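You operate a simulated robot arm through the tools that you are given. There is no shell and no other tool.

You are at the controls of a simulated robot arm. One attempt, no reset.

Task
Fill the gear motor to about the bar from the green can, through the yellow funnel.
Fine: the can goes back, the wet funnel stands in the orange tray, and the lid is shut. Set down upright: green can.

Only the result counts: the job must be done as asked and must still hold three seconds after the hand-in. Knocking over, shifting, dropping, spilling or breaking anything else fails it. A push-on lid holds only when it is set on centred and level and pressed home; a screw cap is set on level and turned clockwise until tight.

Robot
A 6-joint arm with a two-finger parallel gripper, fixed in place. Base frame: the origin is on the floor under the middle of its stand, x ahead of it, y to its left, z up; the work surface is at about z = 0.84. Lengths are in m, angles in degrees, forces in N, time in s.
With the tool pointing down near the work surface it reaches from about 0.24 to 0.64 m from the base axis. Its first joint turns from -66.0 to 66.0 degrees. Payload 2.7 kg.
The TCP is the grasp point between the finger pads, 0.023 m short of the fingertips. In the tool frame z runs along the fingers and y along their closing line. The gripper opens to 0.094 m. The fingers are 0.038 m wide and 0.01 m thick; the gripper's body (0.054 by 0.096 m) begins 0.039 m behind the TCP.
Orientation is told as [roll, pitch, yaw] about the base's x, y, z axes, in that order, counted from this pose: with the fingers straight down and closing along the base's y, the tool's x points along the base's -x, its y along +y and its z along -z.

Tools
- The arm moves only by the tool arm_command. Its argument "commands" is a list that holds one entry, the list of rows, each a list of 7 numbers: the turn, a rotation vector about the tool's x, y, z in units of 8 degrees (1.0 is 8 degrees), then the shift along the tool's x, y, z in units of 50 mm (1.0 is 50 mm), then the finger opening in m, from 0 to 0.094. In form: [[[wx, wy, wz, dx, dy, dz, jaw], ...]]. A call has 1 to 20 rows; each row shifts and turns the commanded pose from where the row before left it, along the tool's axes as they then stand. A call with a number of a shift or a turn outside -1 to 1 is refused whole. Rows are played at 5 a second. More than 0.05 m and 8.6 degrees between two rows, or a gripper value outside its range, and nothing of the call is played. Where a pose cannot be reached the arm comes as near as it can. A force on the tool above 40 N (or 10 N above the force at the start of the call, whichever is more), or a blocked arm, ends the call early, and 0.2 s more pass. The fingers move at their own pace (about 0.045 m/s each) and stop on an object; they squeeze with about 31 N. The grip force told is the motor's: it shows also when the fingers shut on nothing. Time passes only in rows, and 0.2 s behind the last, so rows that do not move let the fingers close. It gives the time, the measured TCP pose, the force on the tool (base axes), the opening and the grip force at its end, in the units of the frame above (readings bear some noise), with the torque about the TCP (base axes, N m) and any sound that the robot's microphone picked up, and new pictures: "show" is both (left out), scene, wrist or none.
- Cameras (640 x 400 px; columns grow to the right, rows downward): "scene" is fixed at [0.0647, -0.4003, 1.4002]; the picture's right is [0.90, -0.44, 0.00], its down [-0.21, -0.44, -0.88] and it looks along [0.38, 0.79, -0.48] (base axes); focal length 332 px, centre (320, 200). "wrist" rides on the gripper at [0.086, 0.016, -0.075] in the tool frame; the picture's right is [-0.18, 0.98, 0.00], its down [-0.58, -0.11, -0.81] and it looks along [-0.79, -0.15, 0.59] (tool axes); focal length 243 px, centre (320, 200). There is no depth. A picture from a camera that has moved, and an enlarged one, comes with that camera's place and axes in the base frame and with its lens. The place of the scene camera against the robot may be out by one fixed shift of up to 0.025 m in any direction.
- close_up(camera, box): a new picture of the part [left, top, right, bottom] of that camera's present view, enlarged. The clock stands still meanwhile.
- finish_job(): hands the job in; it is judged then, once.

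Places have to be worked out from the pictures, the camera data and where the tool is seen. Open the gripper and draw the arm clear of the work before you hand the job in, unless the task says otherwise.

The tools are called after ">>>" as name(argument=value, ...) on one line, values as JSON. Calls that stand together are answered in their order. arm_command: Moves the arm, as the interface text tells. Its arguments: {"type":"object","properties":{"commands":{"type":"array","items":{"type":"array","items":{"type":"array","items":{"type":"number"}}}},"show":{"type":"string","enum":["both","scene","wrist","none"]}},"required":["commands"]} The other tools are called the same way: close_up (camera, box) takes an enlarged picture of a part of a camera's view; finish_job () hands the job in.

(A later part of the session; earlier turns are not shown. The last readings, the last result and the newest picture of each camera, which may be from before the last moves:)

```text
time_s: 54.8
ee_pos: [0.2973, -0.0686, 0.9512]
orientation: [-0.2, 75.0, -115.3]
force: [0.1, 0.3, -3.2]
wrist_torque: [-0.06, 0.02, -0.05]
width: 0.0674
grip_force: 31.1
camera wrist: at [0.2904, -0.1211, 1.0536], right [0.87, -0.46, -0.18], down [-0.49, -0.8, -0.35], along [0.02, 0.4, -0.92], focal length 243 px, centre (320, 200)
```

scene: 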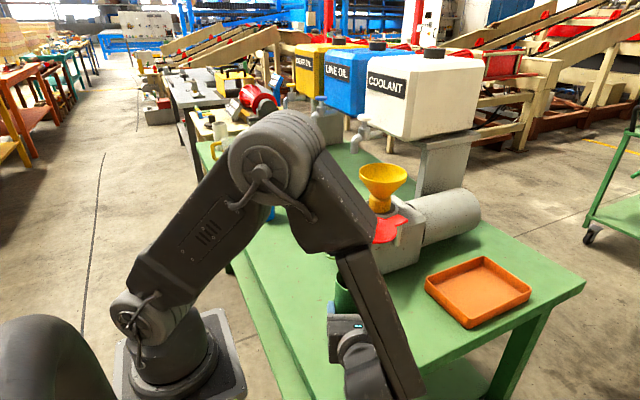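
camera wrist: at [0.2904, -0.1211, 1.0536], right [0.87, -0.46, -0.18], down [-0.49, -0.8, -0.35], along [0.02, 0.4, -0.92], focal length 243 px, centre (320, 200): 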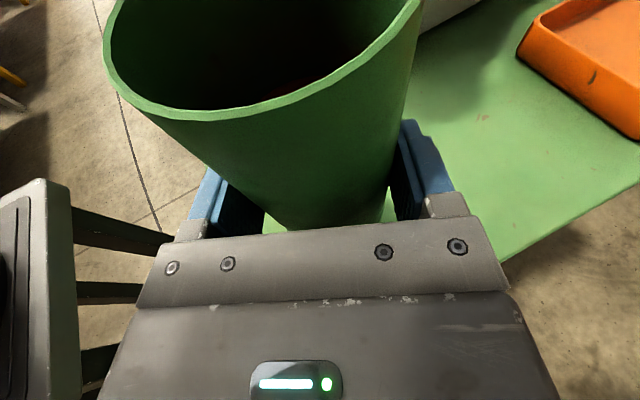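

The can weighs about 3.2 N including liquid. I'll lift it to a safe height, carry it level towards the port, and turn the tool to azimuth 80° with the can still upright.

>>> arm_command(commands=[[[0, 0, 0, 0.657, 0, -0.176, 0.045], [0, 0, 0, 0.657, 0, -0.176, 0.045], [0, 0, 0, 0.657, 0, -0.176, 0.045], [0, 0, 0, 0.657, 0, -0.176, 0.045], [0, 0, 0, 0.657, 0, -0.176, 0.045], [0, 0, 0, 0.657, 0, -0.176, 0.045], [0, 0, 0, 0.657, 0, -0.176, 0.045], [0, 0, 0, 0.657, 0, -0.176, 0.045], [0, 0, 0, 0.121, 0.532, 0.453, 0.045], [0, 0, 0, 0.121, 0.532, 0.453, 0.045], [0, 0, 0, 0.121, 0.532, 0.453, 0.045], [0, 0, 0, 0.121, 0.532, 0.453, 0.045], [0, 0, 0, 0.121, 0.532, 0.453, 0.045], [0.924, 0, -0.2475, 0, 0, 0, 0.045], [0.924, 0, -0.2475, 0, 0, 0, 0.045], [0, 0, 0, 0, 0, 0, 0.045]]], show="both")

>>> close_up(camera="scene", box=[325, 215, 389, 270])

```text
time_s: 58.2
ee_pos: [0.4667, -0.02, 1.2237]
orientation: [-0.4, 75.0, -99.9]
force: [0.0, 0.4, -3.2]
wrist_torque: [-0.05, 0.01, -0.02]
width: 0.0669
grip_force: 30.8
camera wrist: at [0.4749, -0.0706, 1.3259], right [0.96, -0.21, -0.18], down [-0.26, -0.9, -0.35], along [-0.09, 0.39, -0.92], focal length 243 px, centre (320, 200)
```

scene: 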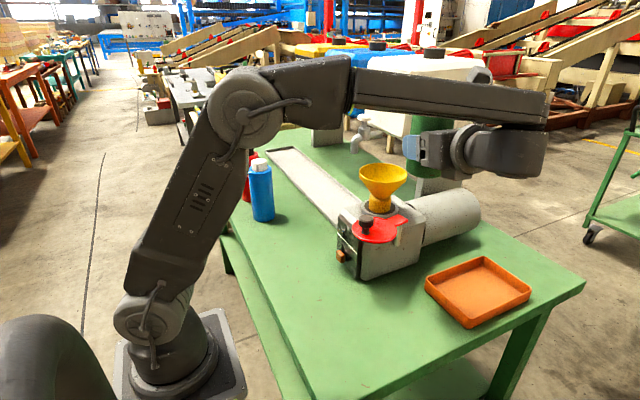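
wrist: 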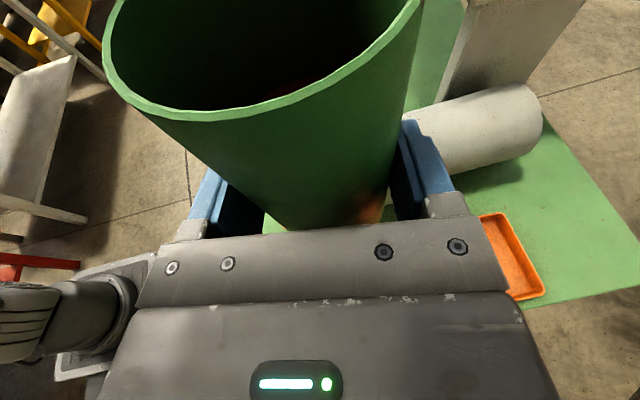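

```text
7.27 times, centred on (357, 242) of scene
camera zoom: at [0.0648, -0.4003, 1.4002], right [0.9, -0.44, 0.0], down [-0.21, -0.44, -0.88], along [0.38, 0.79, -0.48], focal length 2411 px, centre (51, -109)
```

zoom: 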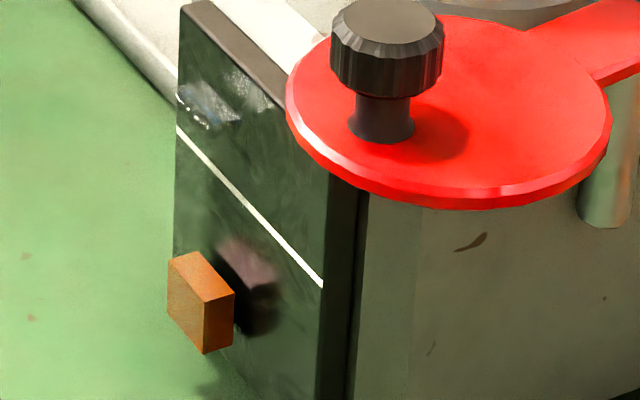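

The gauge view is clear: the orange block sits roughly 35 mm below the white bar. I'll tilt the can forward 45°, still short of the spill angle, and bring the lip towards the funnel from above.

>>> arm_command(commands=[[[0, -0.625, 0, 0, 0, 0, 0.045], [0, -0.625, 0, 0, 0, 0, 0.045], [0, -0.625, 0, 0, 0, 0, 0.045], [0, -0.625, 0, 0, 0, 0, 0.045], [0, -0.625, 0, 0, 0, 0, 0.045], [0, -0.625, 0, 0, 0, 0, 0.045], [0, -0.625, 0, 0, 0, 0, 0.045], [0, -0.625, 0, 0, 0, 0, 0.045], [0, -0.625, 0, 0, 0, 0, 0.045], [0, 0, 0, 0.372, 0.008, 0.607, 0.045], [0, 0, 0, 0.372, 0.008, 0.607, 0.045], [0, 0, 0, 0, 0, 0, 0.045], [0, 0, 0, 0, 0, 0, 0.045]]], show="both")

>>> close_up(camera="scene", box=[330, 130, 458, 230])

```text
time_s: 61.0
ee_pos: [0.4763, 0.0416, 1.1885]
orientation: [-0.2, 30.0, -99.7]
force: [-0.4, -0.1, -2.7]
wrist_torque: [-0.02, 0.02, -0.02]
width: 0.0674
grip_force: 31.4
camera wrist: at [0.4999, 0.0766, 1.2965], right [0.94, -0.32, -0.09], down [-0.26, -0.88, 0.41], along [-0.21, -0.36, -0.91], focal length 243 px, centre (320, 200)
```

scene: 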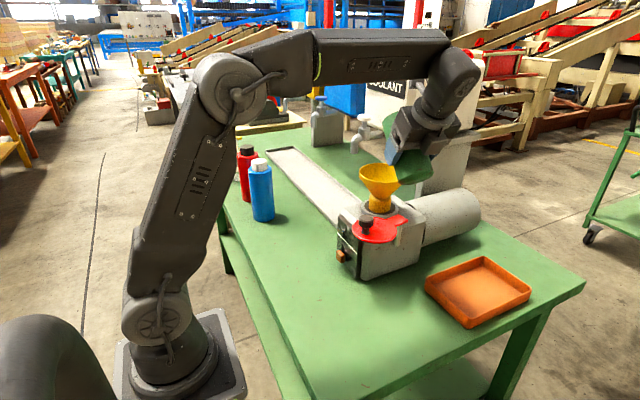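
wrist: 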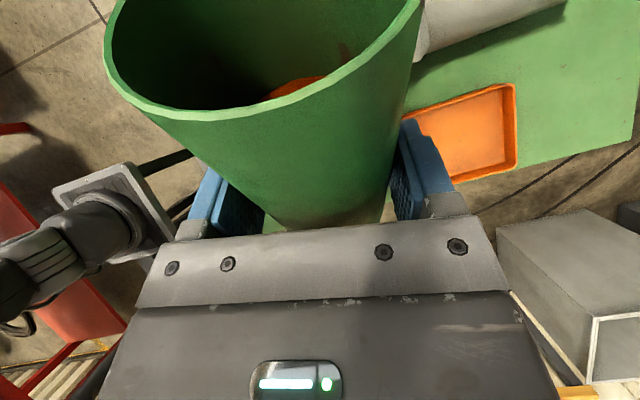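

```text
4.00 times, centred on (394, 180) of scene
camera zoom: at [0.0648, -0.4003, 1.4002], right [0.9, -0.44, 0.0], down [-0.21, -0.44, -0.88], along [0.38, 0.79, -0.48], focal length 1326 px, centre (24, 280)
```

zoom: 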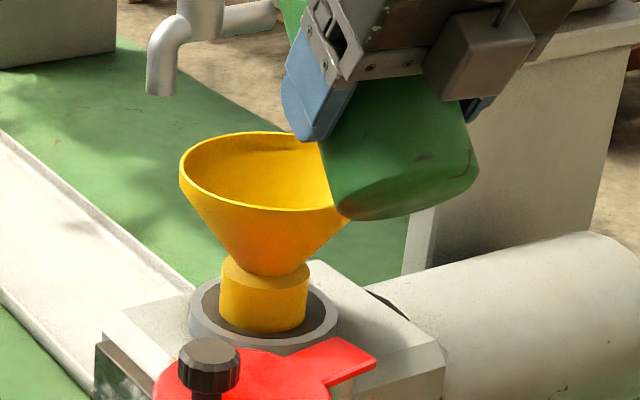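

The can is tilted 45° and the lip is aligned just behind the funnel centre. I'll tilt to about 55°, bring the lip down to roughly 50 mm above the rim, and check for flow.

>>> arm_command(commands=[[[0, -0.625, 0, 0, 0, 0, 0.045], [0, -0.625, 0, 0, 0, 0, 0.045], [0, 0, 0, -0.057, 0.02, 0.509, 0.045], [0, 0, 0, -0.057, 0.02, 0.509, 0.045], [0, 0, 0, 0, 0, 0, 0.045], [0, 0, 0, 0, 0, 0, 0.045]]], show="both")

>>> close_up(camera="scene", box=[330, 130, 458, 230])

>>> close_up(camera="scene", box=[325, 215, 389, 270])

```text
time_s: 62.4
ee_pos: [0.4799, 0.053, 1.1415]
orientation: [-0.1, 20.0, -99.8]
force: [-0.1, 0.0, -4.5]
wrist_torque: [-0.04, 0.02, -0.03]
width: 0.0671
grip_force: 30.8
camera wrist: at [0.5063, 0.105, 1.2395], right [0.94, -0.34, -0.06], down [-0.25, -0.79, 0.56], along [-0.24, -0.51, -0.83], focal length 243 px, centre (320, 200)
```

scene: 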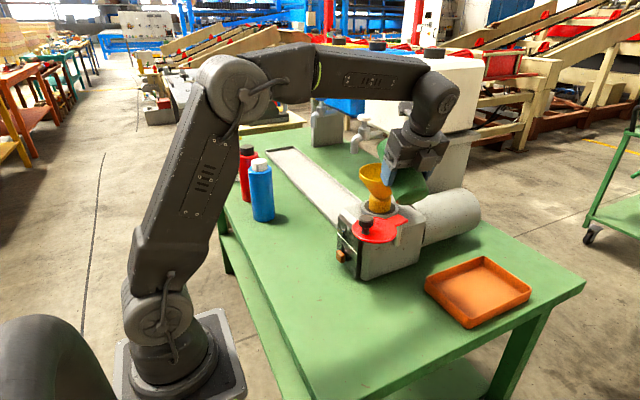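
wrist: 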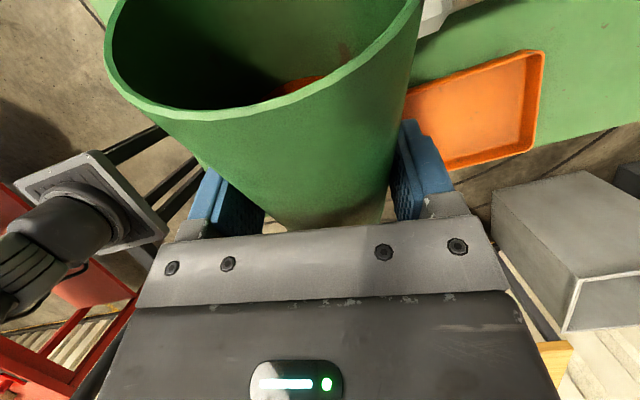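

```text
4.00 times, centred on (394, 180) of scene
camera zoom: at [0.0648, -0.4003, 1.4002], right [0.9, -0.44, 0.0], down [-0.21, -0.44, -0.88], along [0.38, 0.79, -0.48], focal length 1326 px, centre (24, 280)
```

zoom: 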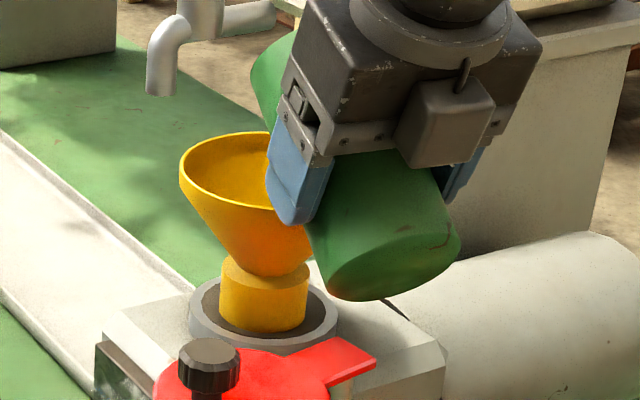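

```text
7.27 times, centred on (357, 242) of scene
camera zoom: at [0.0648, -0.4003, 1.4002], right [0.9, -0.44, 0.0], down [-0.21, -0.44, -0.88], along [0.38, 0.79, -0.48], focal length 2411 px, centre (51, -109)
```

zoom: 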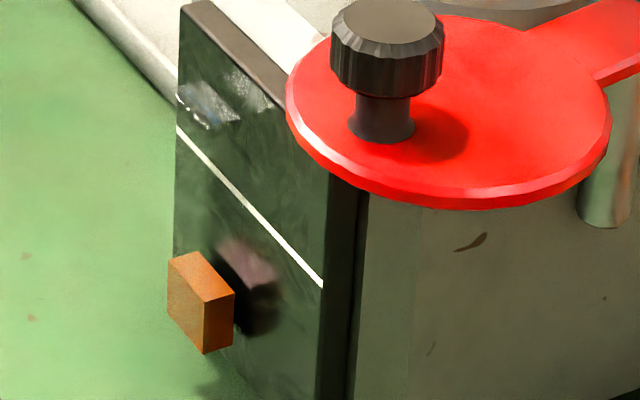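

No flow yet: the gauge is unchanged and the weight is steady. I'll tilt in small increments about the lip, starting with 4° more, then check.

>>> arm_command(commands=[[[0, -0.25, 0, 0.0185, 0, -0.054, 0.045], [0, -0.25, 0, 0.0185, 0, -0.054, 0.045], [0, 0, 0, 0, 0, 0, 0.045], [0, 0, 0, 0, 0, 0, 0.045], [0, 0, 0, 0, 0, 0, 0.045]]], show="both")

>>> close_up(camera="scene", box=[330, 130, 458, 230])

>>> close_up(camera="scene", box=[325, 215, 389, 270])

```text
time_s: 63.6
ee_pos: [0.4807, 0.0535, 1.1443]
orientation: [-0.1, 16.0, -99.8]
force: [-0.3, 0.5, -3.7]
wrist_torque: [-0.08, -0.01, 0.02]
width: 0.0674
grip_force: 30.6
camera wrist: at [0.5083, 0.1123, 1.2412], right [0.94, -0.34, -0.05], down [-0.24, -0.75, 0.61], along [-0.25, -0.56, -0.79], focal length 243 px, centre (320, 200)
```

scene: 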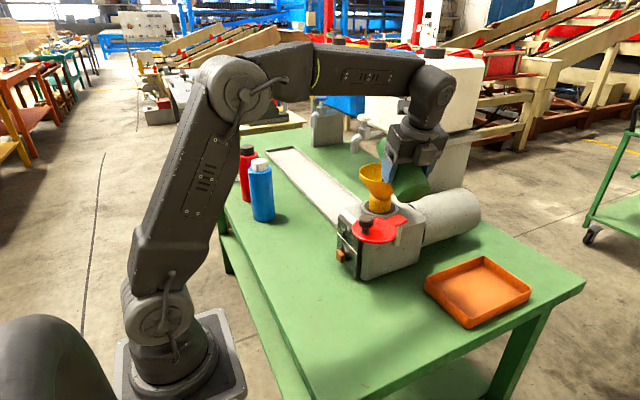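
wrist: 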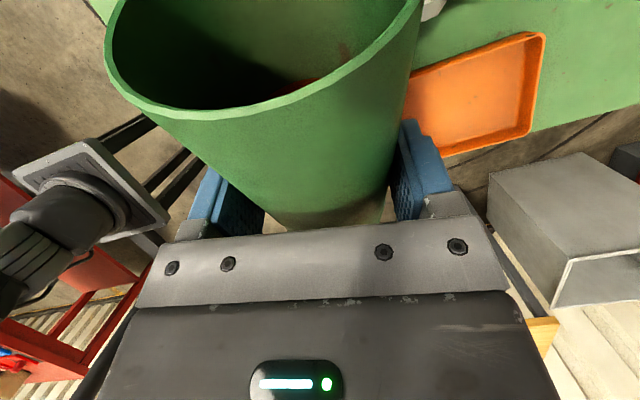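

```text
4.00 times, centred on (394, 180) of scene
camera zoom: at [0.0648, -0.4003, 1.4002], right [0.9, -0.44, 0.0], down [-0.21, -0.44, -0.88], along [0.38, 0.79, -0.48], focal length 1326 px, centre (24, 280)
```

zoom: 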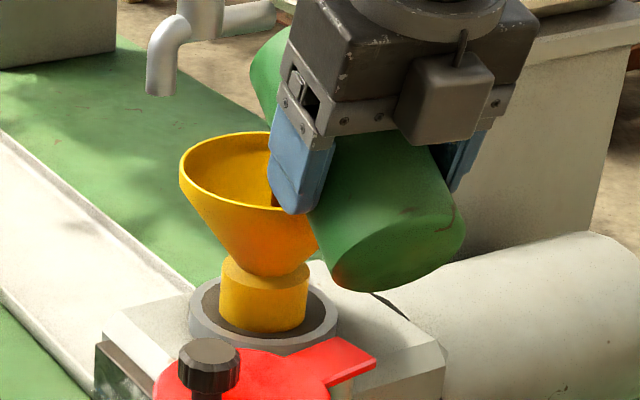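

```text
7.27 times, centred on (357, 242) of scene
camera zoom: at [0.0648, -0.4003, 1.4002], right [0.9, -0.44, 0.0], down [-0.21, -0.44, -0.88], along [0.38, 0.79, -0.48], focal length 2411 px, centre (51, -109)
```

zoom: 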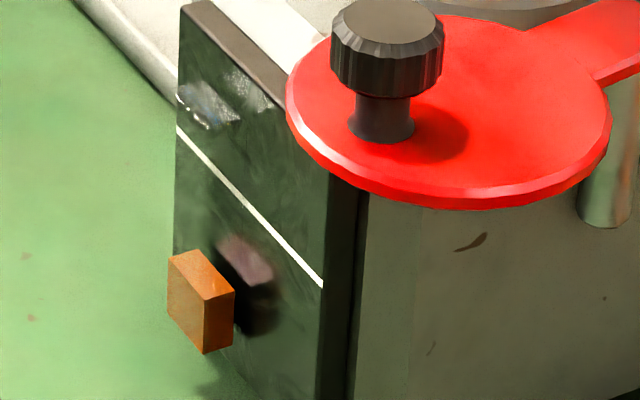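

At 59° there might be a hint of something inside the funnel beside the finger, so I'll zoom in there.

>>> close_up(camera="scene", box=[355, 155, 411, 195])

>>> close_up(camera="wrist", box=[100, 0, 440, 120])

```text
10.00 times, centred on (383, 175) of scene
camera zoom: at [0.0648, -0.4003, 1.4002], right [0.9, -0.44, 0.0], down [-0.21, -0.44, -0.88], along [0.38, 0.79, -0.48], focal length 3315 px, centre (-310, 450)
```

zoom: 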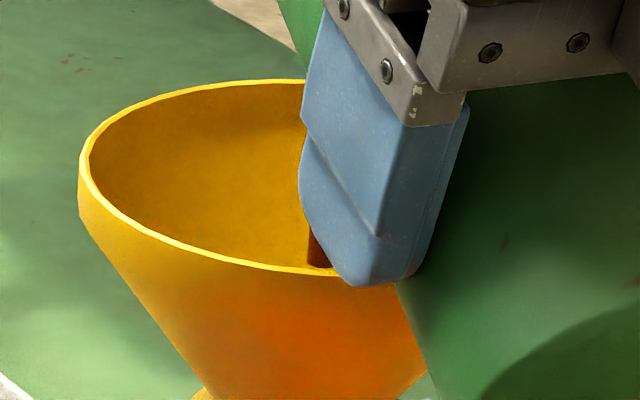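

```text
1.88 times, centred on (270, 60) of wrist
camera zoom: at [0.5083, 0.1123, 1.2412], right [0.94, -0.34, -0.05], down [-0.24, -0.75, 0.61], along [-0.25, -0.56, -0.79], focal length 457 px, centre (414, 464)
```

zoom: 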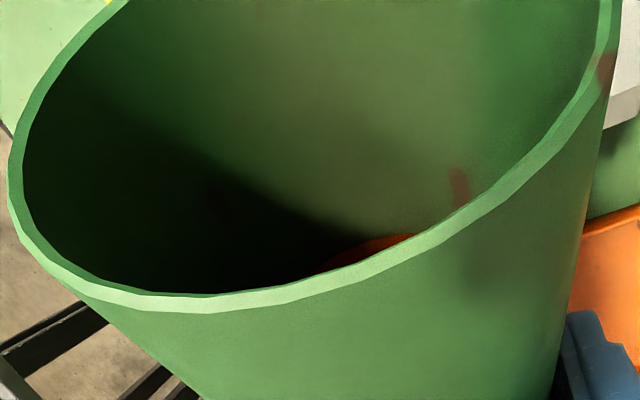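

A dark strip beside the finger may be the start of a stream. I'll hold still for a second and recheck the gauge and funnel.

>>> arm_command(commands=[[[0, 0, 0, 0, 0, 0, 0.045], [0, 0, 0, 0, 0, 0, 0.045], [0, 0, 0, 0, 0, 0, 0.045], [0, 0, 0, 0, 0, 0, 0.045]]], show="none")

>>> close_up(camera="scene", box=[355, 155, 411, 195])

>>> close_up(camera="scene", box=[325, 215, 389, 270])

```text
time_s: 64.6
ee_pos: [0.4812, 0.0535, 1.1462]
orientation: [-0.2, 16.0, -99.7]
force: [1.4, 0.2, -3.7]
wrist_torque: [-0.09, 0.01, -0.02]
width: 0.0675
grip_force: 31.2
```

```text
10.00 times, centred on (383, 175) of scene
camera zoom: at [0.0648, -0.4003, 1.4002], right [0.9, -0.44, 0.0], down [-0.21, -0.44, -0.88], along [0.38, 0.79, -0.48], focal length 3315 px, centre (-310, 450)
```

zoom: 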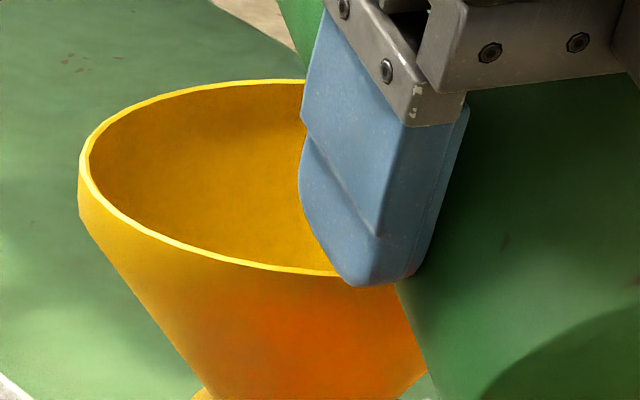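

```text
7.27 times, centred on (357, 242) of scene
camera zoom: at [0.0648, -0.4003, 1.4002], right [0.9, -0.44, 0.0], down [-0.21, -0.44, -0.88], along [0.38, 0.79, -0.48], focal length 2411 px, centre (51, -109)
```

zoom: 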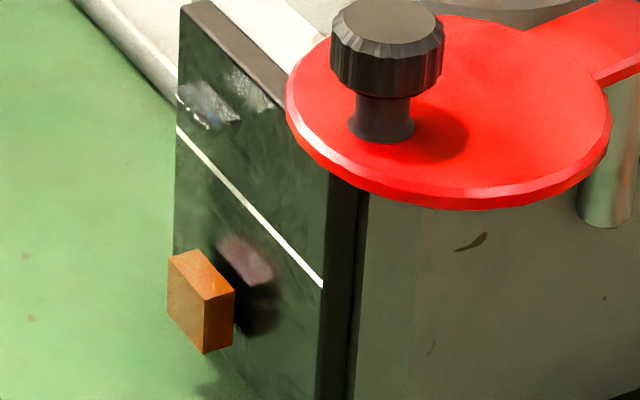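

The strip was indeed a short stream into the funnel that has now stopped, so flow starts near 59°. I'll tilt 4° further in steps with pauses and watch the gauge.

>>> arm_command(commands=[[[0, -0.25, 0, 0.016, 0, -0.056, 0.045], [0, 0, 0, 0, 0, 0, 0.045], [0, 0, 0, 0, 0, 0, 0.045], [0, -0.25, 0, 0.014, 0, -0.056, 0.045], [0, 0, 0, 0, 0, 0, 0.045]]], show="none")

>>> close_up(camera="scene", box=[355, 155, 411, 195])

>>> close_up(camera="scene", box=[325, 215, 389, 270])

```text
time_s: 65.8
ee_pos: [0.482, 0.0546, 1.1518]
orientation: [-0.1, 12.1, -99.7]
force: [-0.1, -0.3, -3.6]
wrist_torque: [-0.02, 0.02, -0.01]
width: 0.0673
grip_force: 31.1
```

```text
10.00 times, centred on (383, 175) of scene
camera zoom: at [0.0647, -0.4003, 1.4002], right [0.9, -0.44, 0.0], down [-0.21, -0.44, -0.88], along [0.38, 0.79, -0.48], focal length 3315 px, centre (-310, 450)
```

zoom: 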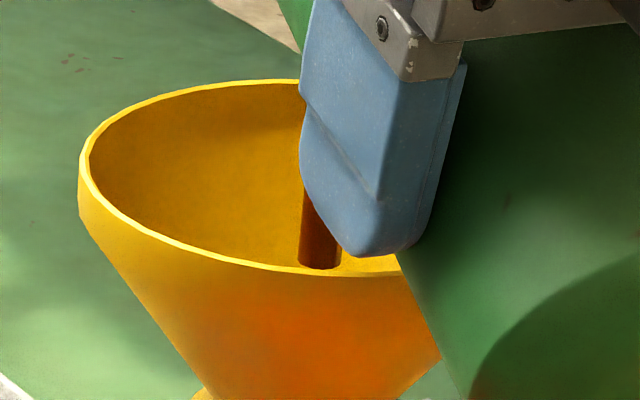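

```text
7.27 times, centred on (357, 242) of scene
camera zoom: at [0.0647, -0.4003, 1.4002], right [0.9, -0.44, 0.0], down [-0.21, -0.44, -0.88], along [0.38, 0.79, -0.48], focal length 2411 px, centre (51, -109)
```

zoom: 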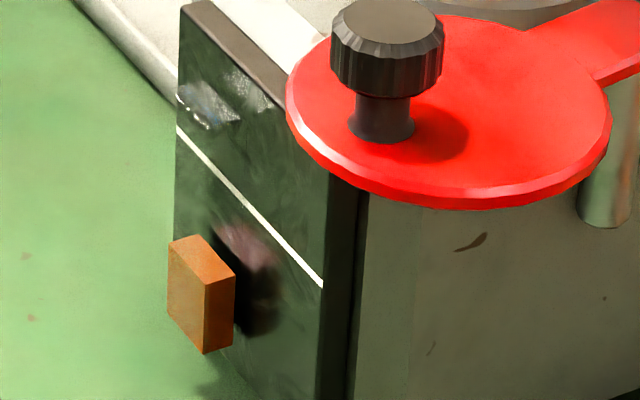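

The orange block grows taller as the level rises, so it is the level column to bring up to the bar. I'll zoom in on the gauge to pin down its geometry relative to the bar.

>>> close_up(camera="scene", box=[330, 226, 366, 270])

>>> close_up(camera="scene", box=[355, 155, 411, 195])

```text
9.09 times, centred on (348, 248) of scene
camera zoom: at [0.0647, -0.4003, 1.4002], right [0.9, -0.44, 0.0], down [-0.21, -0.44, -0.88], along [0.38, 0.79, -0.48], focal length 3014 px, centre (66, -236)
```

zoom: 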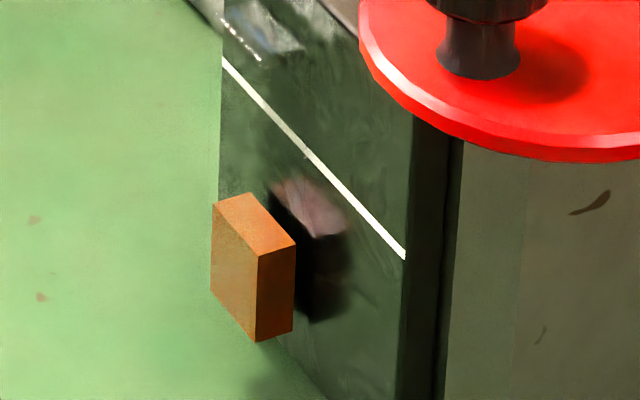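

```text
10.00 times, centred on (383, 175) of scene
camera zoom: at [0.0647, -0.4003, 1.4002], right [0.9, -0.44, 0.0], down [-0.21, -0.44, -0.88], along [0.38, 0.79, -0.48], focal length 3315 px, centre (-310, 450)
```

zoom: 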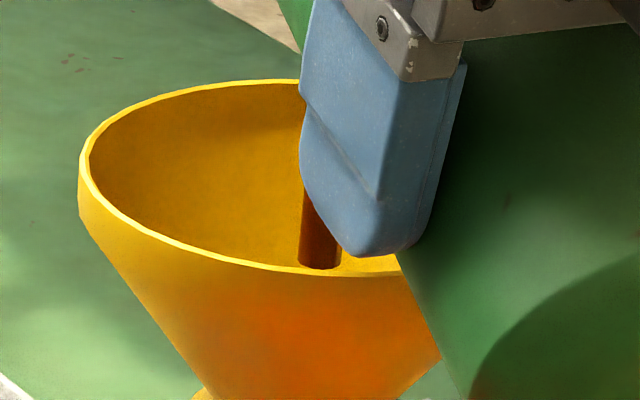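

The column's top must rise about 26 mm more to reach the bar, allowing for the ~3 mm gap between block and panel. The stream lands well inside the funnel, so I'll tilt another 4° in steps.

>>> arm_command(commands=[[[0, -0.25, 0, 0.016, 0, -0.056, 0.045], [0, 0, 0, 0, 0, 0, 0.045], [0, 0, 0, 0, 0, 0, 0.045], [0, -0.25, 0, 0.016, 0, -0.056, 0.045], [0, 0, 0, 0, 0, 0, 0.045], [0, 0, 0, 0, 0, 0, 0.045], [0, 0, 0, 0, 0, 0, 0.045]]], show="scene")

>>> close_up(camera="scene", box=[330, 226, 366, 270])

>>> close_up(camera="scene", box=[345, 140, 425, 210])

```text
time_s: 67.4
ee_pos: [0.4826, 0.0542, 1.1573]
orientation: [-0.1, 8.1, -99.7]
force: [0.5, -0.6, -2.4]
wrist_torque: [-0.07, 0.01, 0.01]
width: 0.0671
grip_force: 31.0
```

scene: 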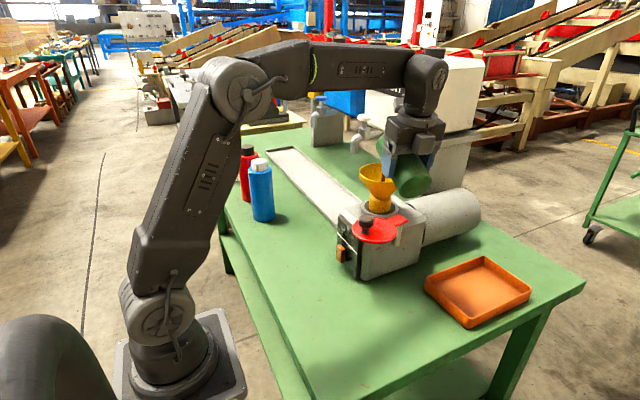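

```text
9.09 times, centred on (348, 248) of scene
camera zoom: at [0.0647, -0.4003, 1.4002], right [0.9, -0.44, 0.0], down [-0.21, -0.44, -0.88], along [0.38, 0.79, -0.48], focal length 3014 px, centre (66, -236)
```

zoom: 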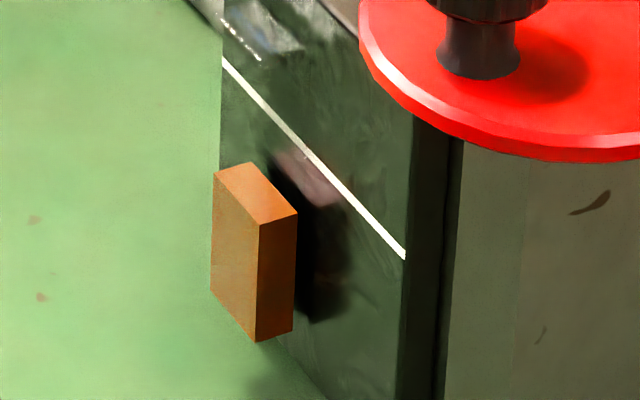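

```text
5.71 times, centred on (385, 175) of scene
camera zoom: at [0.0647, -0.4003, 1.4002], right [0.9, -0.44, 0.0], down [-0.21, -0.44, -0.88], along [0.38, 0.79, -0.48], focal length 1894 px, centre (-51, 343)
```

zoom: 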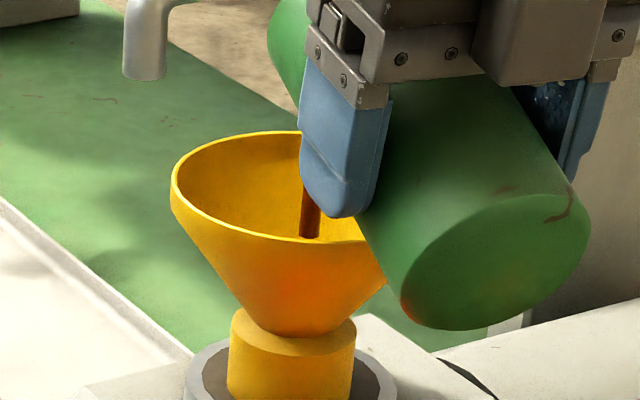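

The level rose about 9 mm and roughly 17 mm remain. The stream is still running, so I'll hold here and let it settle before tilting more.

>>> arm_command(commands=[[[0, 0, 0, 0, 0, 0, 0.045], [0, 0, 0, 0, 0, 0, 0.045], [0, 0, 0, 0, 0, 0, 0.045], [0, 0, 0, 0, 0, 0, 0.045], [0, 0, 0, 0, 0, 0, 0.045]]], show="none")

>>> close_up(camera="scene", box=[330, 226, 366, 270])

>>> close_up(camera="scene", box=[345, 140, 425, 210])

```text
time_s: 68.6
ee_pos: [0.482, 0.0556, 1.1571]
orientation: [-0.1, 8.0, -99.8]
force: [-0.4, 0.5, -3.0]
wrist_torque: [-0.03, 0.03, 0.01]
width: 0.0672
grip_force: 31.2
```

```text
9.09 times, centred on (348, 248) of scene
camera zoom: at [0.0647, -0.4003, 1.4002], right [0.9, -0.44, 0.0], down [-0.21, -0.44, -0.88], along [0.38, 0.79, -0.48], focal length 3014 px, centre (66, -236)
```

zoom: 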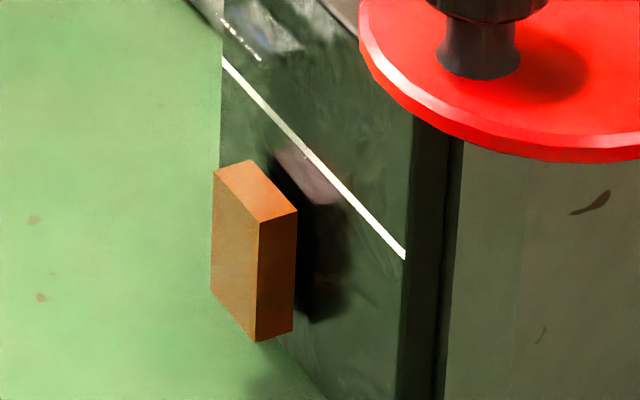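

```text
5.71 times, centred on (385, 175) of scene
camera zoom: at [0.0647, -0.4003, 1.4002], right [0.9, -0.44, 0.0], down [-0.21, -0.44, -0.88], along [0.38, 0.79, -0.48], focal length 1894 px, centre (-51, 343)
```

zoom: 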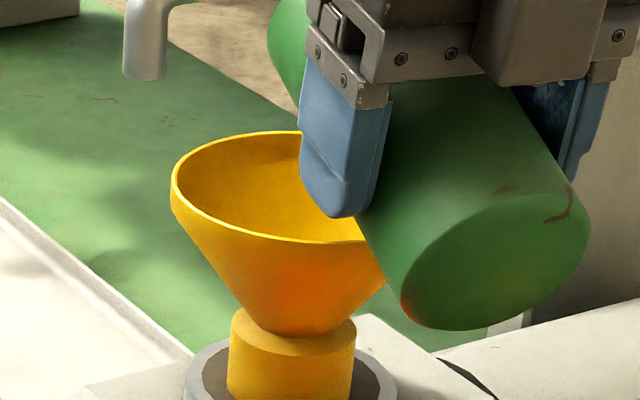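

The flow stopped with about 16 mm left. By the wedge-volume estimate 75° should reach the bar, so I'll go to 73° in steps with settling time.

>>> arm_command(commands=[[[0, -0.25, 0, 0.0155, 0, -0.0555, 0.045], [0, 0, 0, 0, 0, 0, 0.045], [0, 0, 0, 0, 0, 0, 0.045], [0, -0.25, 0, 0.0155, 0, -0.0555, 0.045], [0, 0, 0, 0, 0, 0, 0.045], [0, 0, 0, 0, 0, 0, 0.045], [0, -0.25, 0, 0.0155, 0, -0.0555, 0.045], [0, 0, 0, 0, 0, 0, 0.045], [0, 0, 0, 0, 0, 0, 0.045], [0, 0, 0, 0, 0, 0, 0.045], [0, 0, 0, 0, 0, 0, 0.045]]], show="none")

>>> close_up(camera="scene", box=[330, 226, 366, 270])

>>> close_up(camera="scene", box=[345, 140, 425, 210])

```text
time_s: 71.0
ee_pos: [0.4819, 0.0562, 1.1659]
orientation: [-0.2, 2.0, -99.7]
force: [0.1, 0.4, -2.0]
wrist_torque: [-0.03, 0.01, 0.01]
width: 0.0669
grip_force: 30.5
```

```text
9.09 times, centred on (348, 248) of scene
camera zoom: at [0.0647, -0.4003, 1.4002], right [0.9, -0.44, 0.0], down [-0.21, -0.44, -0.88], along [0.38, 0.79, -0.48], focal length 3014 px, centre (66, -236)
```

zoom: 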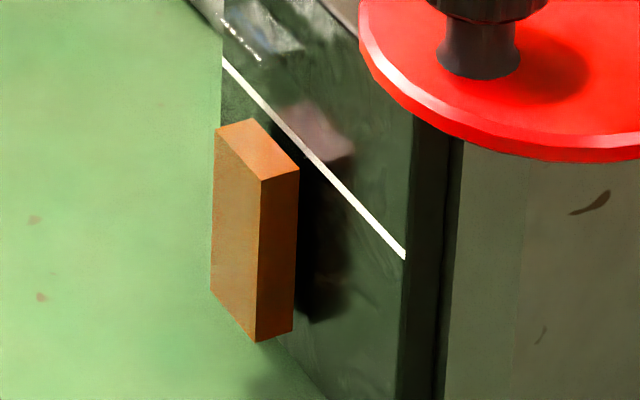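

```text
5.71 times, centred on (385, 175) of scene
camera zoom: at [0.0647, -0.4003, 1.4002], right [0.9, -0.44, 0.0], down [-0.21, -0.44, -0.88], along [0.38, 0.79, -0.48], focal length 1894 px, centre (-51, 343)
```

zoom: 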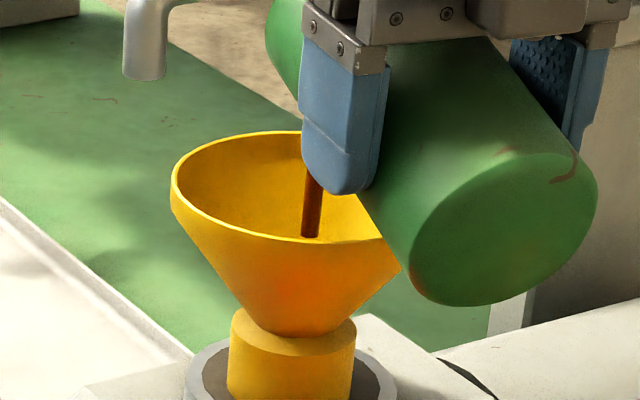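

The column is now about 3 mm below the bar with a thinning stream still running. I'll hold and let it settle.

>>> arm_command(commands=[[[0, 0, 0, 0, 0, 0, 0.045], [0, 0, 0, 0, 0, 0, 0.045], [0, 0, 0, 0, 0, 0, 0.045], [0, 0, 0, 0, 0, 0, 0.045]]], show="none")

>>> close_up(camera="scene", box=[330, 226, 366, 270])

>>> close_up(camera="scene", box=[345, 140, 425, 210])

```text
time_s: 72.0
ee_pos: [0.4816, 0.0572, 1.1652]
orientation: [-0.1, 2.0, -99.7]
force: [0.3, 0.0, -1.5]
wrist_torque: [-0.05, -0.02, 0.02]
width: 0.0671
grip_force: 30.4
```

```text
9.09 times, centred on (348, 248) of scene
camera zoom: at [0.0647, -0.4003, 1.4002], right [0.9, -0.44, 0.0], down [-0.21, -0.44, -0.88], along [0.38, 0.79, -0.48], focal length 3014 px, centre (66, -236)
```

zoom: 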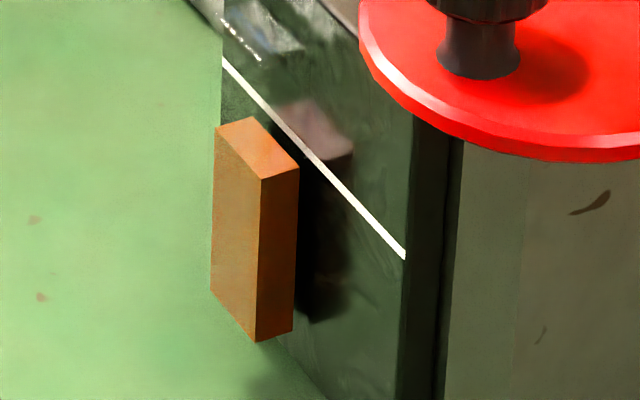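

```text
5.71 times, centred on (385, 175) of scene
camera zoom: at [0.0647, -0.4003, 1.4002], right [0.9, -0.44, 0.0], down [-0.21, -0.44, -0.88], along [0.38, 0.79, -0.48], focal length 1894 px, centre (-51, 343)
```

zoom: 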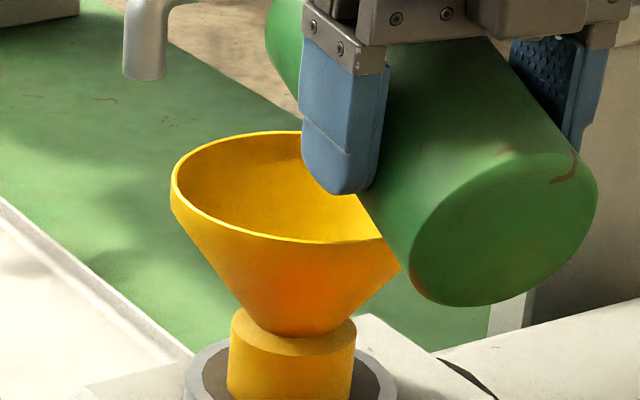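

The flow stopped about 2.5 mm below the bar. I'll add about 1.2° of tilt for the last bit and settle again.

>>> arm_command(commands=[[[0, -0.15, 0, 0.009, 0, -0.034, 0.045], [0, 0, 0, 0, 0, 0, 0.045], [0, 0, 0, 0, 0, 0, 0.045], [0, 0, 0, 0, 0, 0, 0.045], [0, 0, 0, 0, 0, 0, 0.045], [0, 0, 0, 0, 0, 0, 0.045], [0, 0, 0, 0, 0, 0, 0.045]]], show="none")

>>> close_up(camera="scene", box=[330, 226, 366, 270])

>>> close_up(camera="scene", box=[345, 140, 425, 210])

```text
time_s: 73.6
ee_pos: [0.4815, 0.0572, 1.1662]
orientation: [-0.1, 0.8, -99.7]
force: [-0.2, 0.5, -1.6]
wrist_torque: [-0.04, 0.02, 0.02]
width: 0.0671
grip_force: 30.9
```

```text
9.09 times, centred on (348, 248) of scene
camera zoom: at [0.0647, -0.4003, 1.4002], right [0.9, -0.44, 0.0], down [-0.21, -0.44, -0.88], along [0.38, 0.79, -0.48], focal length 3014 px, centre (66, -236)
```

zoom: 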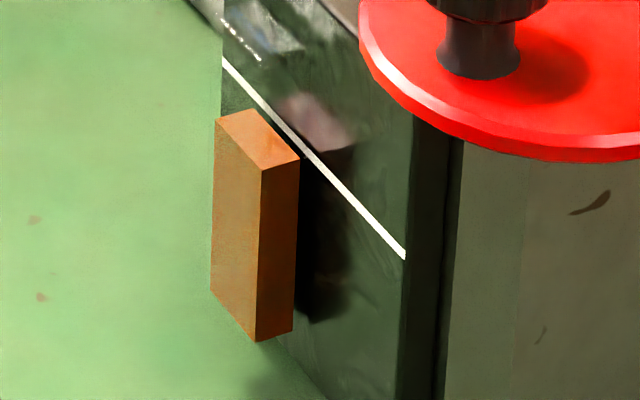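

```text
5.71 times, centred on (385, 175) of scene
camera zoom: at [0.0647, -0.4003, 1.4002], right [0.9, -0.44, 0.0], down [-0.21, -0.44, -0.88], along [0.38, 0.79, -0.48], focal length 1894 px, centre (-51, 343)
```

zoom: 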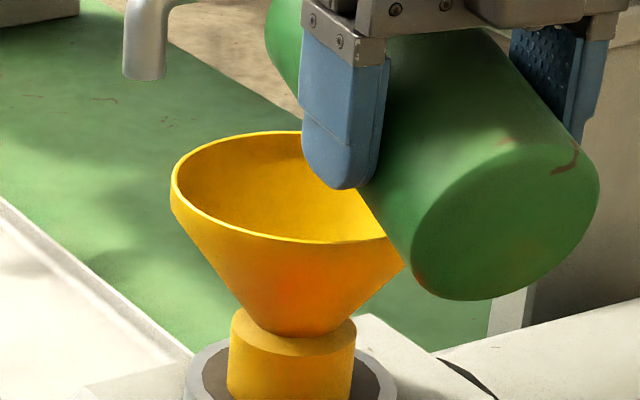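

The column top now lines up with the bar and the stream has stopped. I'll tilt the can back about the lip over the funnel, pause for drips, then lift away.

>>> arm_command(commands=[[[0, 0.5, 0, -0.02, 0, 0.113, 0.045], [0, 0.5, 0, -0.022, 0, 0.112, 0.045], [0, 0.5, 0, -0.026, 0, 0.112, 0.045], [0, 0.5, 0, -0.03, 0, 0.11, 0.045], [0, 0.5, 0, -0.034, 0, 0.109, 0.045], [0, 0, 0, 0, 0, 0, 0.045], [0, 0, 0, 0, 0, 0, 0.045], [0, 0, 0, 0, 0, 0, 0.045], [0, 0, 0, 0, 0, 0, 0.045], [0, 0, 0, 0, 0, 0, 0.045], [0, 0, 0, 0, 0, 0, 0.045], [0, 0, 0, 0, 0, 0, 0.045]]], show="both")

>>> close_up(camera="scene", box=[330, 226, 366, 270])

>>> close_up(camera="scene", box=[345, 140, 425, 210])

```text
time_s: 76.2
ee_pos: [0.4822, 0.0545, 1.1397]
orientation: [-0.1, 20.7, -99.8]
force: [0.3, -0.2, -1.0]
wrist_torque: [-0.03, 0.03, -0.03]
width: 0.0673
grip_force: 31.4
camera wrist: at [0.5079, 0.1049, 1.2392], right [0.94, -0.34, -0.07], down [-0.25, -0.8, 0.55], along [-0.24, -0.5, -0.83], focal length 243 px, centre (320, 200)
```

scene: 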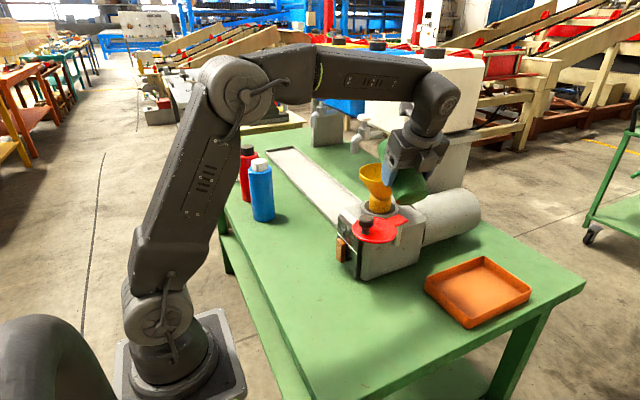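
wrist: 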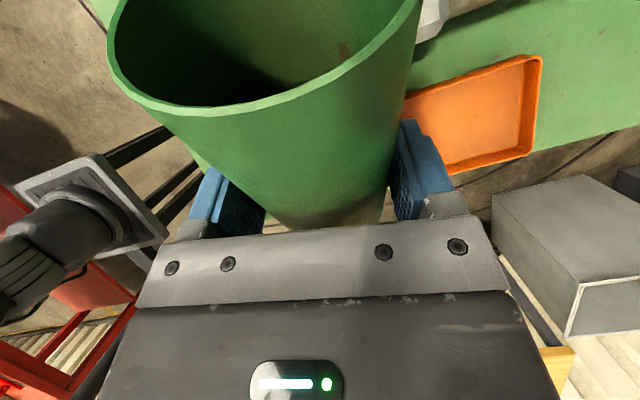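

```text
9.09 times, centred on (348, 248) of scene
camera zoom: at [0.0647, -0.4003, 1.4002], right [0.9, -0.44, 0.0], down [-0.21, -0.44, -0.88], along [0.38, 0.79, -0.48], focal length 3014 px, centre (66, -236)
```

zoom: 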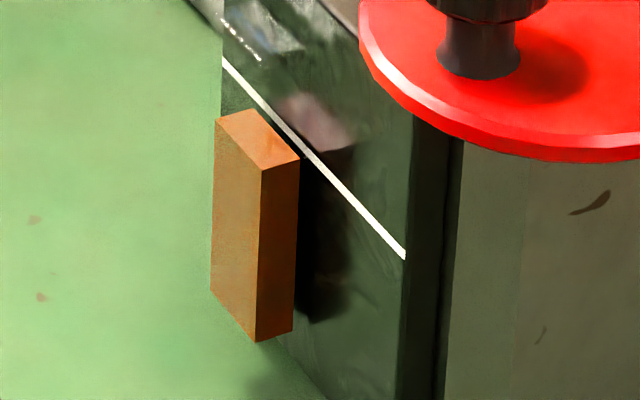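

```text
5.71 times, centred on (385, 175) of scene
camera zoom: at [0.0647, -0.4003, 1.4002], right [0.9, -0.44, 0.0], down [-0.21, -0.44, -0.88], along [0.38, 0.79, -0.48], focal length 1894 px, centre (-51, 343)
```

zoom: 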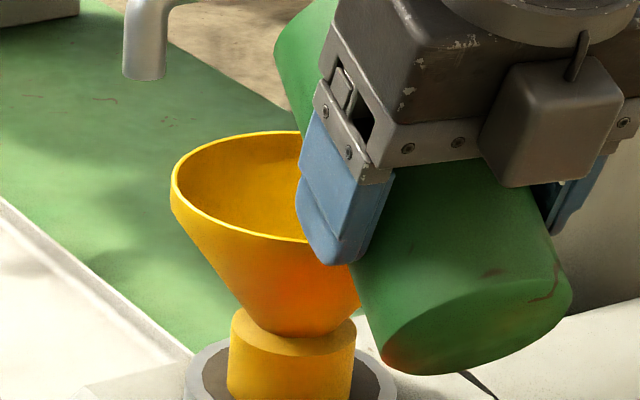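

The level stays at the bar. I'll lift the can away from the funnel and return it upright.

>>> arm_command(commands=[[[0, 0, 0, 0.065, 0, -0.51, 0.045], [0, 0, 0, 0.065, 0, -0.51, 0.045], [0, 0.625, 0, 0, 0, 0, 0.045], [0, 0.625, 0, 0, 0, 0, 0.045], [0, 0.625, 0, 0, 0, 0, 0.045], [0, 0.625, 0, 0, 0, 0, 0.045], [0, 0.625, 0, 0, 0, 0, 0.045], [0, 0.625, 0, 0, 0, 0, 0.045], [0, 0.625, 0, 0, 0, 0, 0.045], [0, 0.625, 0, 0, 0, 0, 0.045], [0, 0.625, 0, 0, 0, 0, 0.045], [0, 0.625, 0, 0, 0, 0, 0.045], [0, 0.53, 0, 0, 0, 0, 0.045], [0, 0, 0, 0, 0, 0, 0.045], [0, 0, 0, 0, 0, 0, 0.045]]], show="both")

```text
time_s: 79.4
ee_pos: [0.4807, 0.0427, 1.1889]
orientation: [-0.3, 75.1, -100.0]
force: [0.2, 1.0, -2.4]
wrist_torque: [-0.03, -0.01, -0.01]
width: 0.0673
grip_force: 30.8
camera wrist: at [0.4878, -0.0095, 1.2915], right [0.96, -0.21, -0.18], down [-0.27, -0.9, -0.35], along [-0.09, 0.39, -0.92], focal length 243 px, centre (320, 200)
```

scene: 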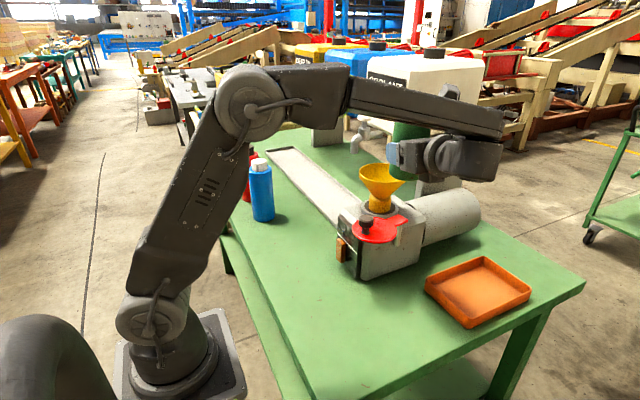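
wrist: 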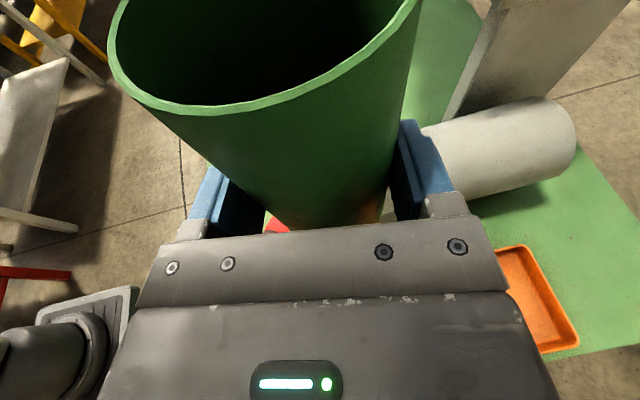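

The can is upright again. I'll turn back to azimuth 65° and carry it above its original spot.

>>> arm_command(commands=[[[-0.93, 0, 0.249, 0, 0, 0, 0.045], [-0.93, 0, 0.249, 0, 0, 0, 0.045], [0, 0, 0, -0.155, -0.398, -0.579, 0.045], [0, 0, 0, -0.155, -0.398, -0.579, 0.045], [0, 0, 0, -0.155, -0.398, -0.579, 0.045], [0, 0, 0, -0.155, -0.398, -0.579, 0.045], [0, 0, 0, -0.155, -0.398, -0.579, 0.045], [0, 0, 0, -0.155, -0.398, -0.579, 0.045], [0, 0, 0, 0, 0, 0, 0.045], [0, 0, 0, 0, 0, 0, 0.045]]], show="both")

```text
time_s: 81.6
ee_pos: [0.2952, -0.0685, 1.187]
orientation: [-0.1, 75.1, -115.3]
force: [-1.0, 0.3, -2.1]
wrist_torque: [-0.01, 0.02, 0.0]
width: 0.0672
grip_force: 31.1
camera wrist: at [0.2885, -0.1207, 1.2902], right [0.87, -0.46, -0.18], down [-0.49, -0.79, -0.35], along [0.02, 0.4, -0.92], focal length 243 px, centre (320, 200)
```

scene: 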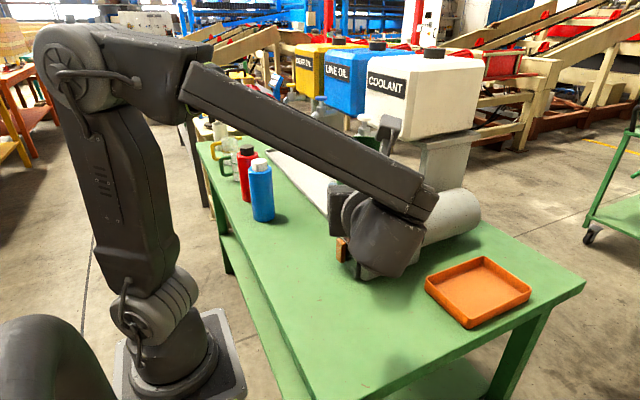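
wrist: 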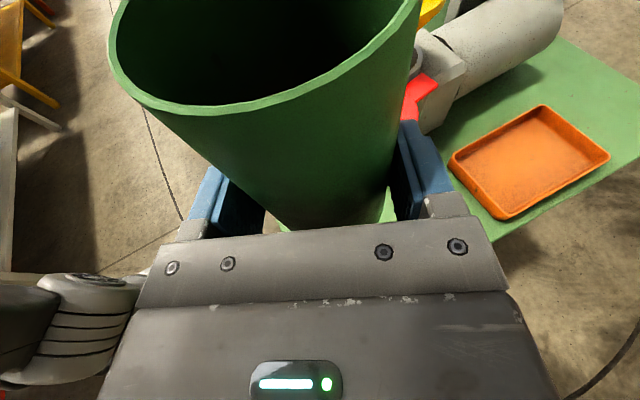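

I'm right above the original spot. I'll descend to about 15 mm above the table.

>>> arm_command(commands=[[[0, 0, 0, -0.7645, 0, 0.205, 0.045], [0, 0, 0, -0.7645, 0, 0.205, 0.045], [0, 0, 0, -0.7645, 0, 0.205, 0.045], [0, 0, 0, -0.7645, 0, 0.205, 0.045], [0, 0, 0, -0.7645, 0, 0.205, 0.045], [0, 0, 0, -0.7645, 0, 0.205, 0.045], [0, 0, 0, -0.7645, 0, 0.205, 0.045], [0, 0, 0, 0, 0, 0, 0.045], [0, 0, 0, 0, 0, 0, 0.045]]], show="none")

```text
time_s: 83.6
ee_pos: [0.2961, -0.0686, 0.9116]
orientation: [-0.2, 75.0, -115.3]
force: [-1.0, -0.6, -1.9]
wrist_torque: [-0.06, 0.02, -0.02]
width: 0.0671
grip_force: 31.1
```

The position matches the recorded pose. I'll lower the last 16 mm gently and watch for contact.

>>> arm_command(commands=[[[0, 0, 0, -0.13, 0, 0.035, 0.045], [0, 0, 0, -0.1, 0, 0.027, 0.045], [0, 0, 0, -0.039, 0, 0.0104, 0.045], [0, 0, 0, -0.029, 0, 0.0078, 0.045], [0, 0, 0, 0, 0, 0, 0.045], [0, 0, 0, 0, 0, 0, 0.045]]], show="wrist")

```text
time_s: 85.0
ee_pos: [0.2944, -0.0695, 0.8959]
orientation: [-0.3, 75.1, -115.5]
force: [1.1, -0.3, -2.3]
wrist_torque: [-0.04, -0.02, -0.01]
width: 0.0669
grip_force: 31.0
camera wrist: at [0.289, -0.1213, 0.9991], right [0.87, -0.46, -0.18], down [-0.49, -0.79, -0.35], along [0.02, 0.4, -0.92], focal length 243 px, centre (320, 200)
```

wrist: 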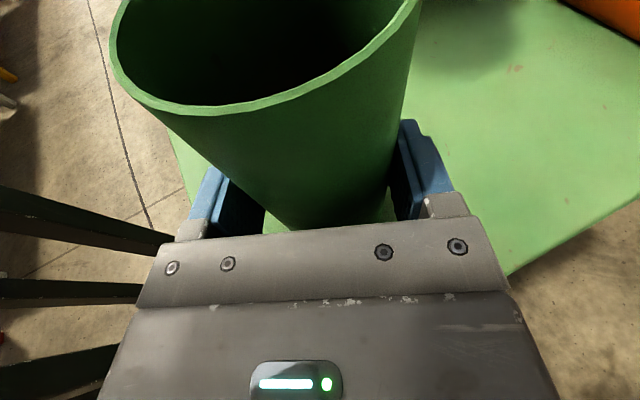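

The can still hangs free (−2.3 N), so I'll keep lowering in 1 mm steps.

>>> arm_command(commands=[[[0, 0, 0, -0.0193, 0, 0.0052, 0.045], [0, 0, 0, 0, 0, 0, 0.045], [0, 0, 0, -0.0193, 0, 0.0052, 0.045], [0, 0, 0, 0, 0, 0, 0.045]]], show="none")

```text
time_s: 86.0
ee_pos: [0.2952, -0.0693, 0.895]
orientation: [0.0, 75.2, -115.2]
force: [-0.9, 0.5, 10.4]
wrist_torque: [0.51, -0.16, 0.05]
width: 0.0671
grip_force: 30.9
```

Table contact is felt at the can's front edge, so it has a slight forward tilt. I'll ease up by a fraction of a millimetre and open gently so it settles flat.

>>> arm_command(commands=[[[0, 0, 0, 0.012, 0, -0.003, 0.045], [0, 0, 0, 0, 0, 0, 0.066], [0, 0, 0, 0, 0, 0, 0.068], [0, 0, 0, 0, 0, 0, 0.07], [0, 0, 0, 0, 0, 0, 0.074], [0, 0, 0, 0, 0, 0, 0.08], [0, 0, 0, 0, 0, 0, 0.094], [0, 0, 0, 0, 0, 0, 0.094], [0, 0, 0, 0, 0, 0, 0.094]]], show="both")

```text
time_s: 88.0
ee_pos: [0.2957, -0.0694, 0.8941]
orientation: [-0.2, 75.1, -115.4]
force: [-0.2, -0.1, -0.5]
wrist_torque: [-0.02, -0.01, -0.03]
width: 0.094
grip_force: 0.0
camera wrist: at [0.2891, -0.1209, 0.9975], right [0.87, -0.46, -0.18], down [-0.49, -0.79, -0.35], along [0.02, 0.4, -0.92], focal length 243 px, centre (320, 200)
```

scene: 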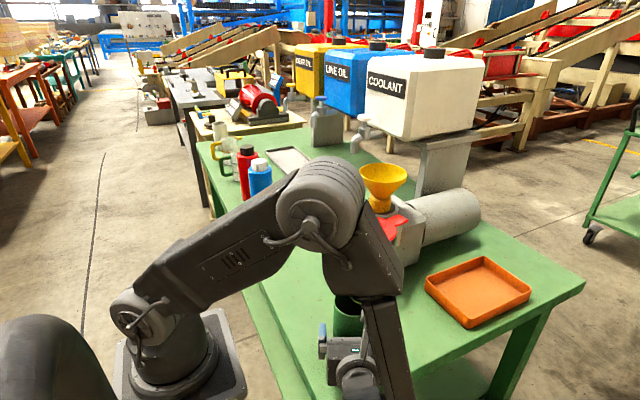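
wrist: 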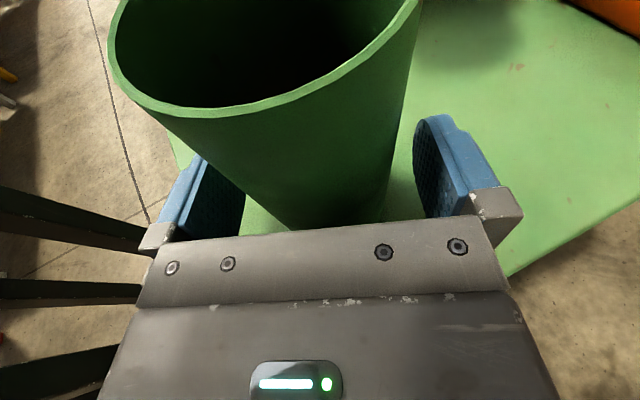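

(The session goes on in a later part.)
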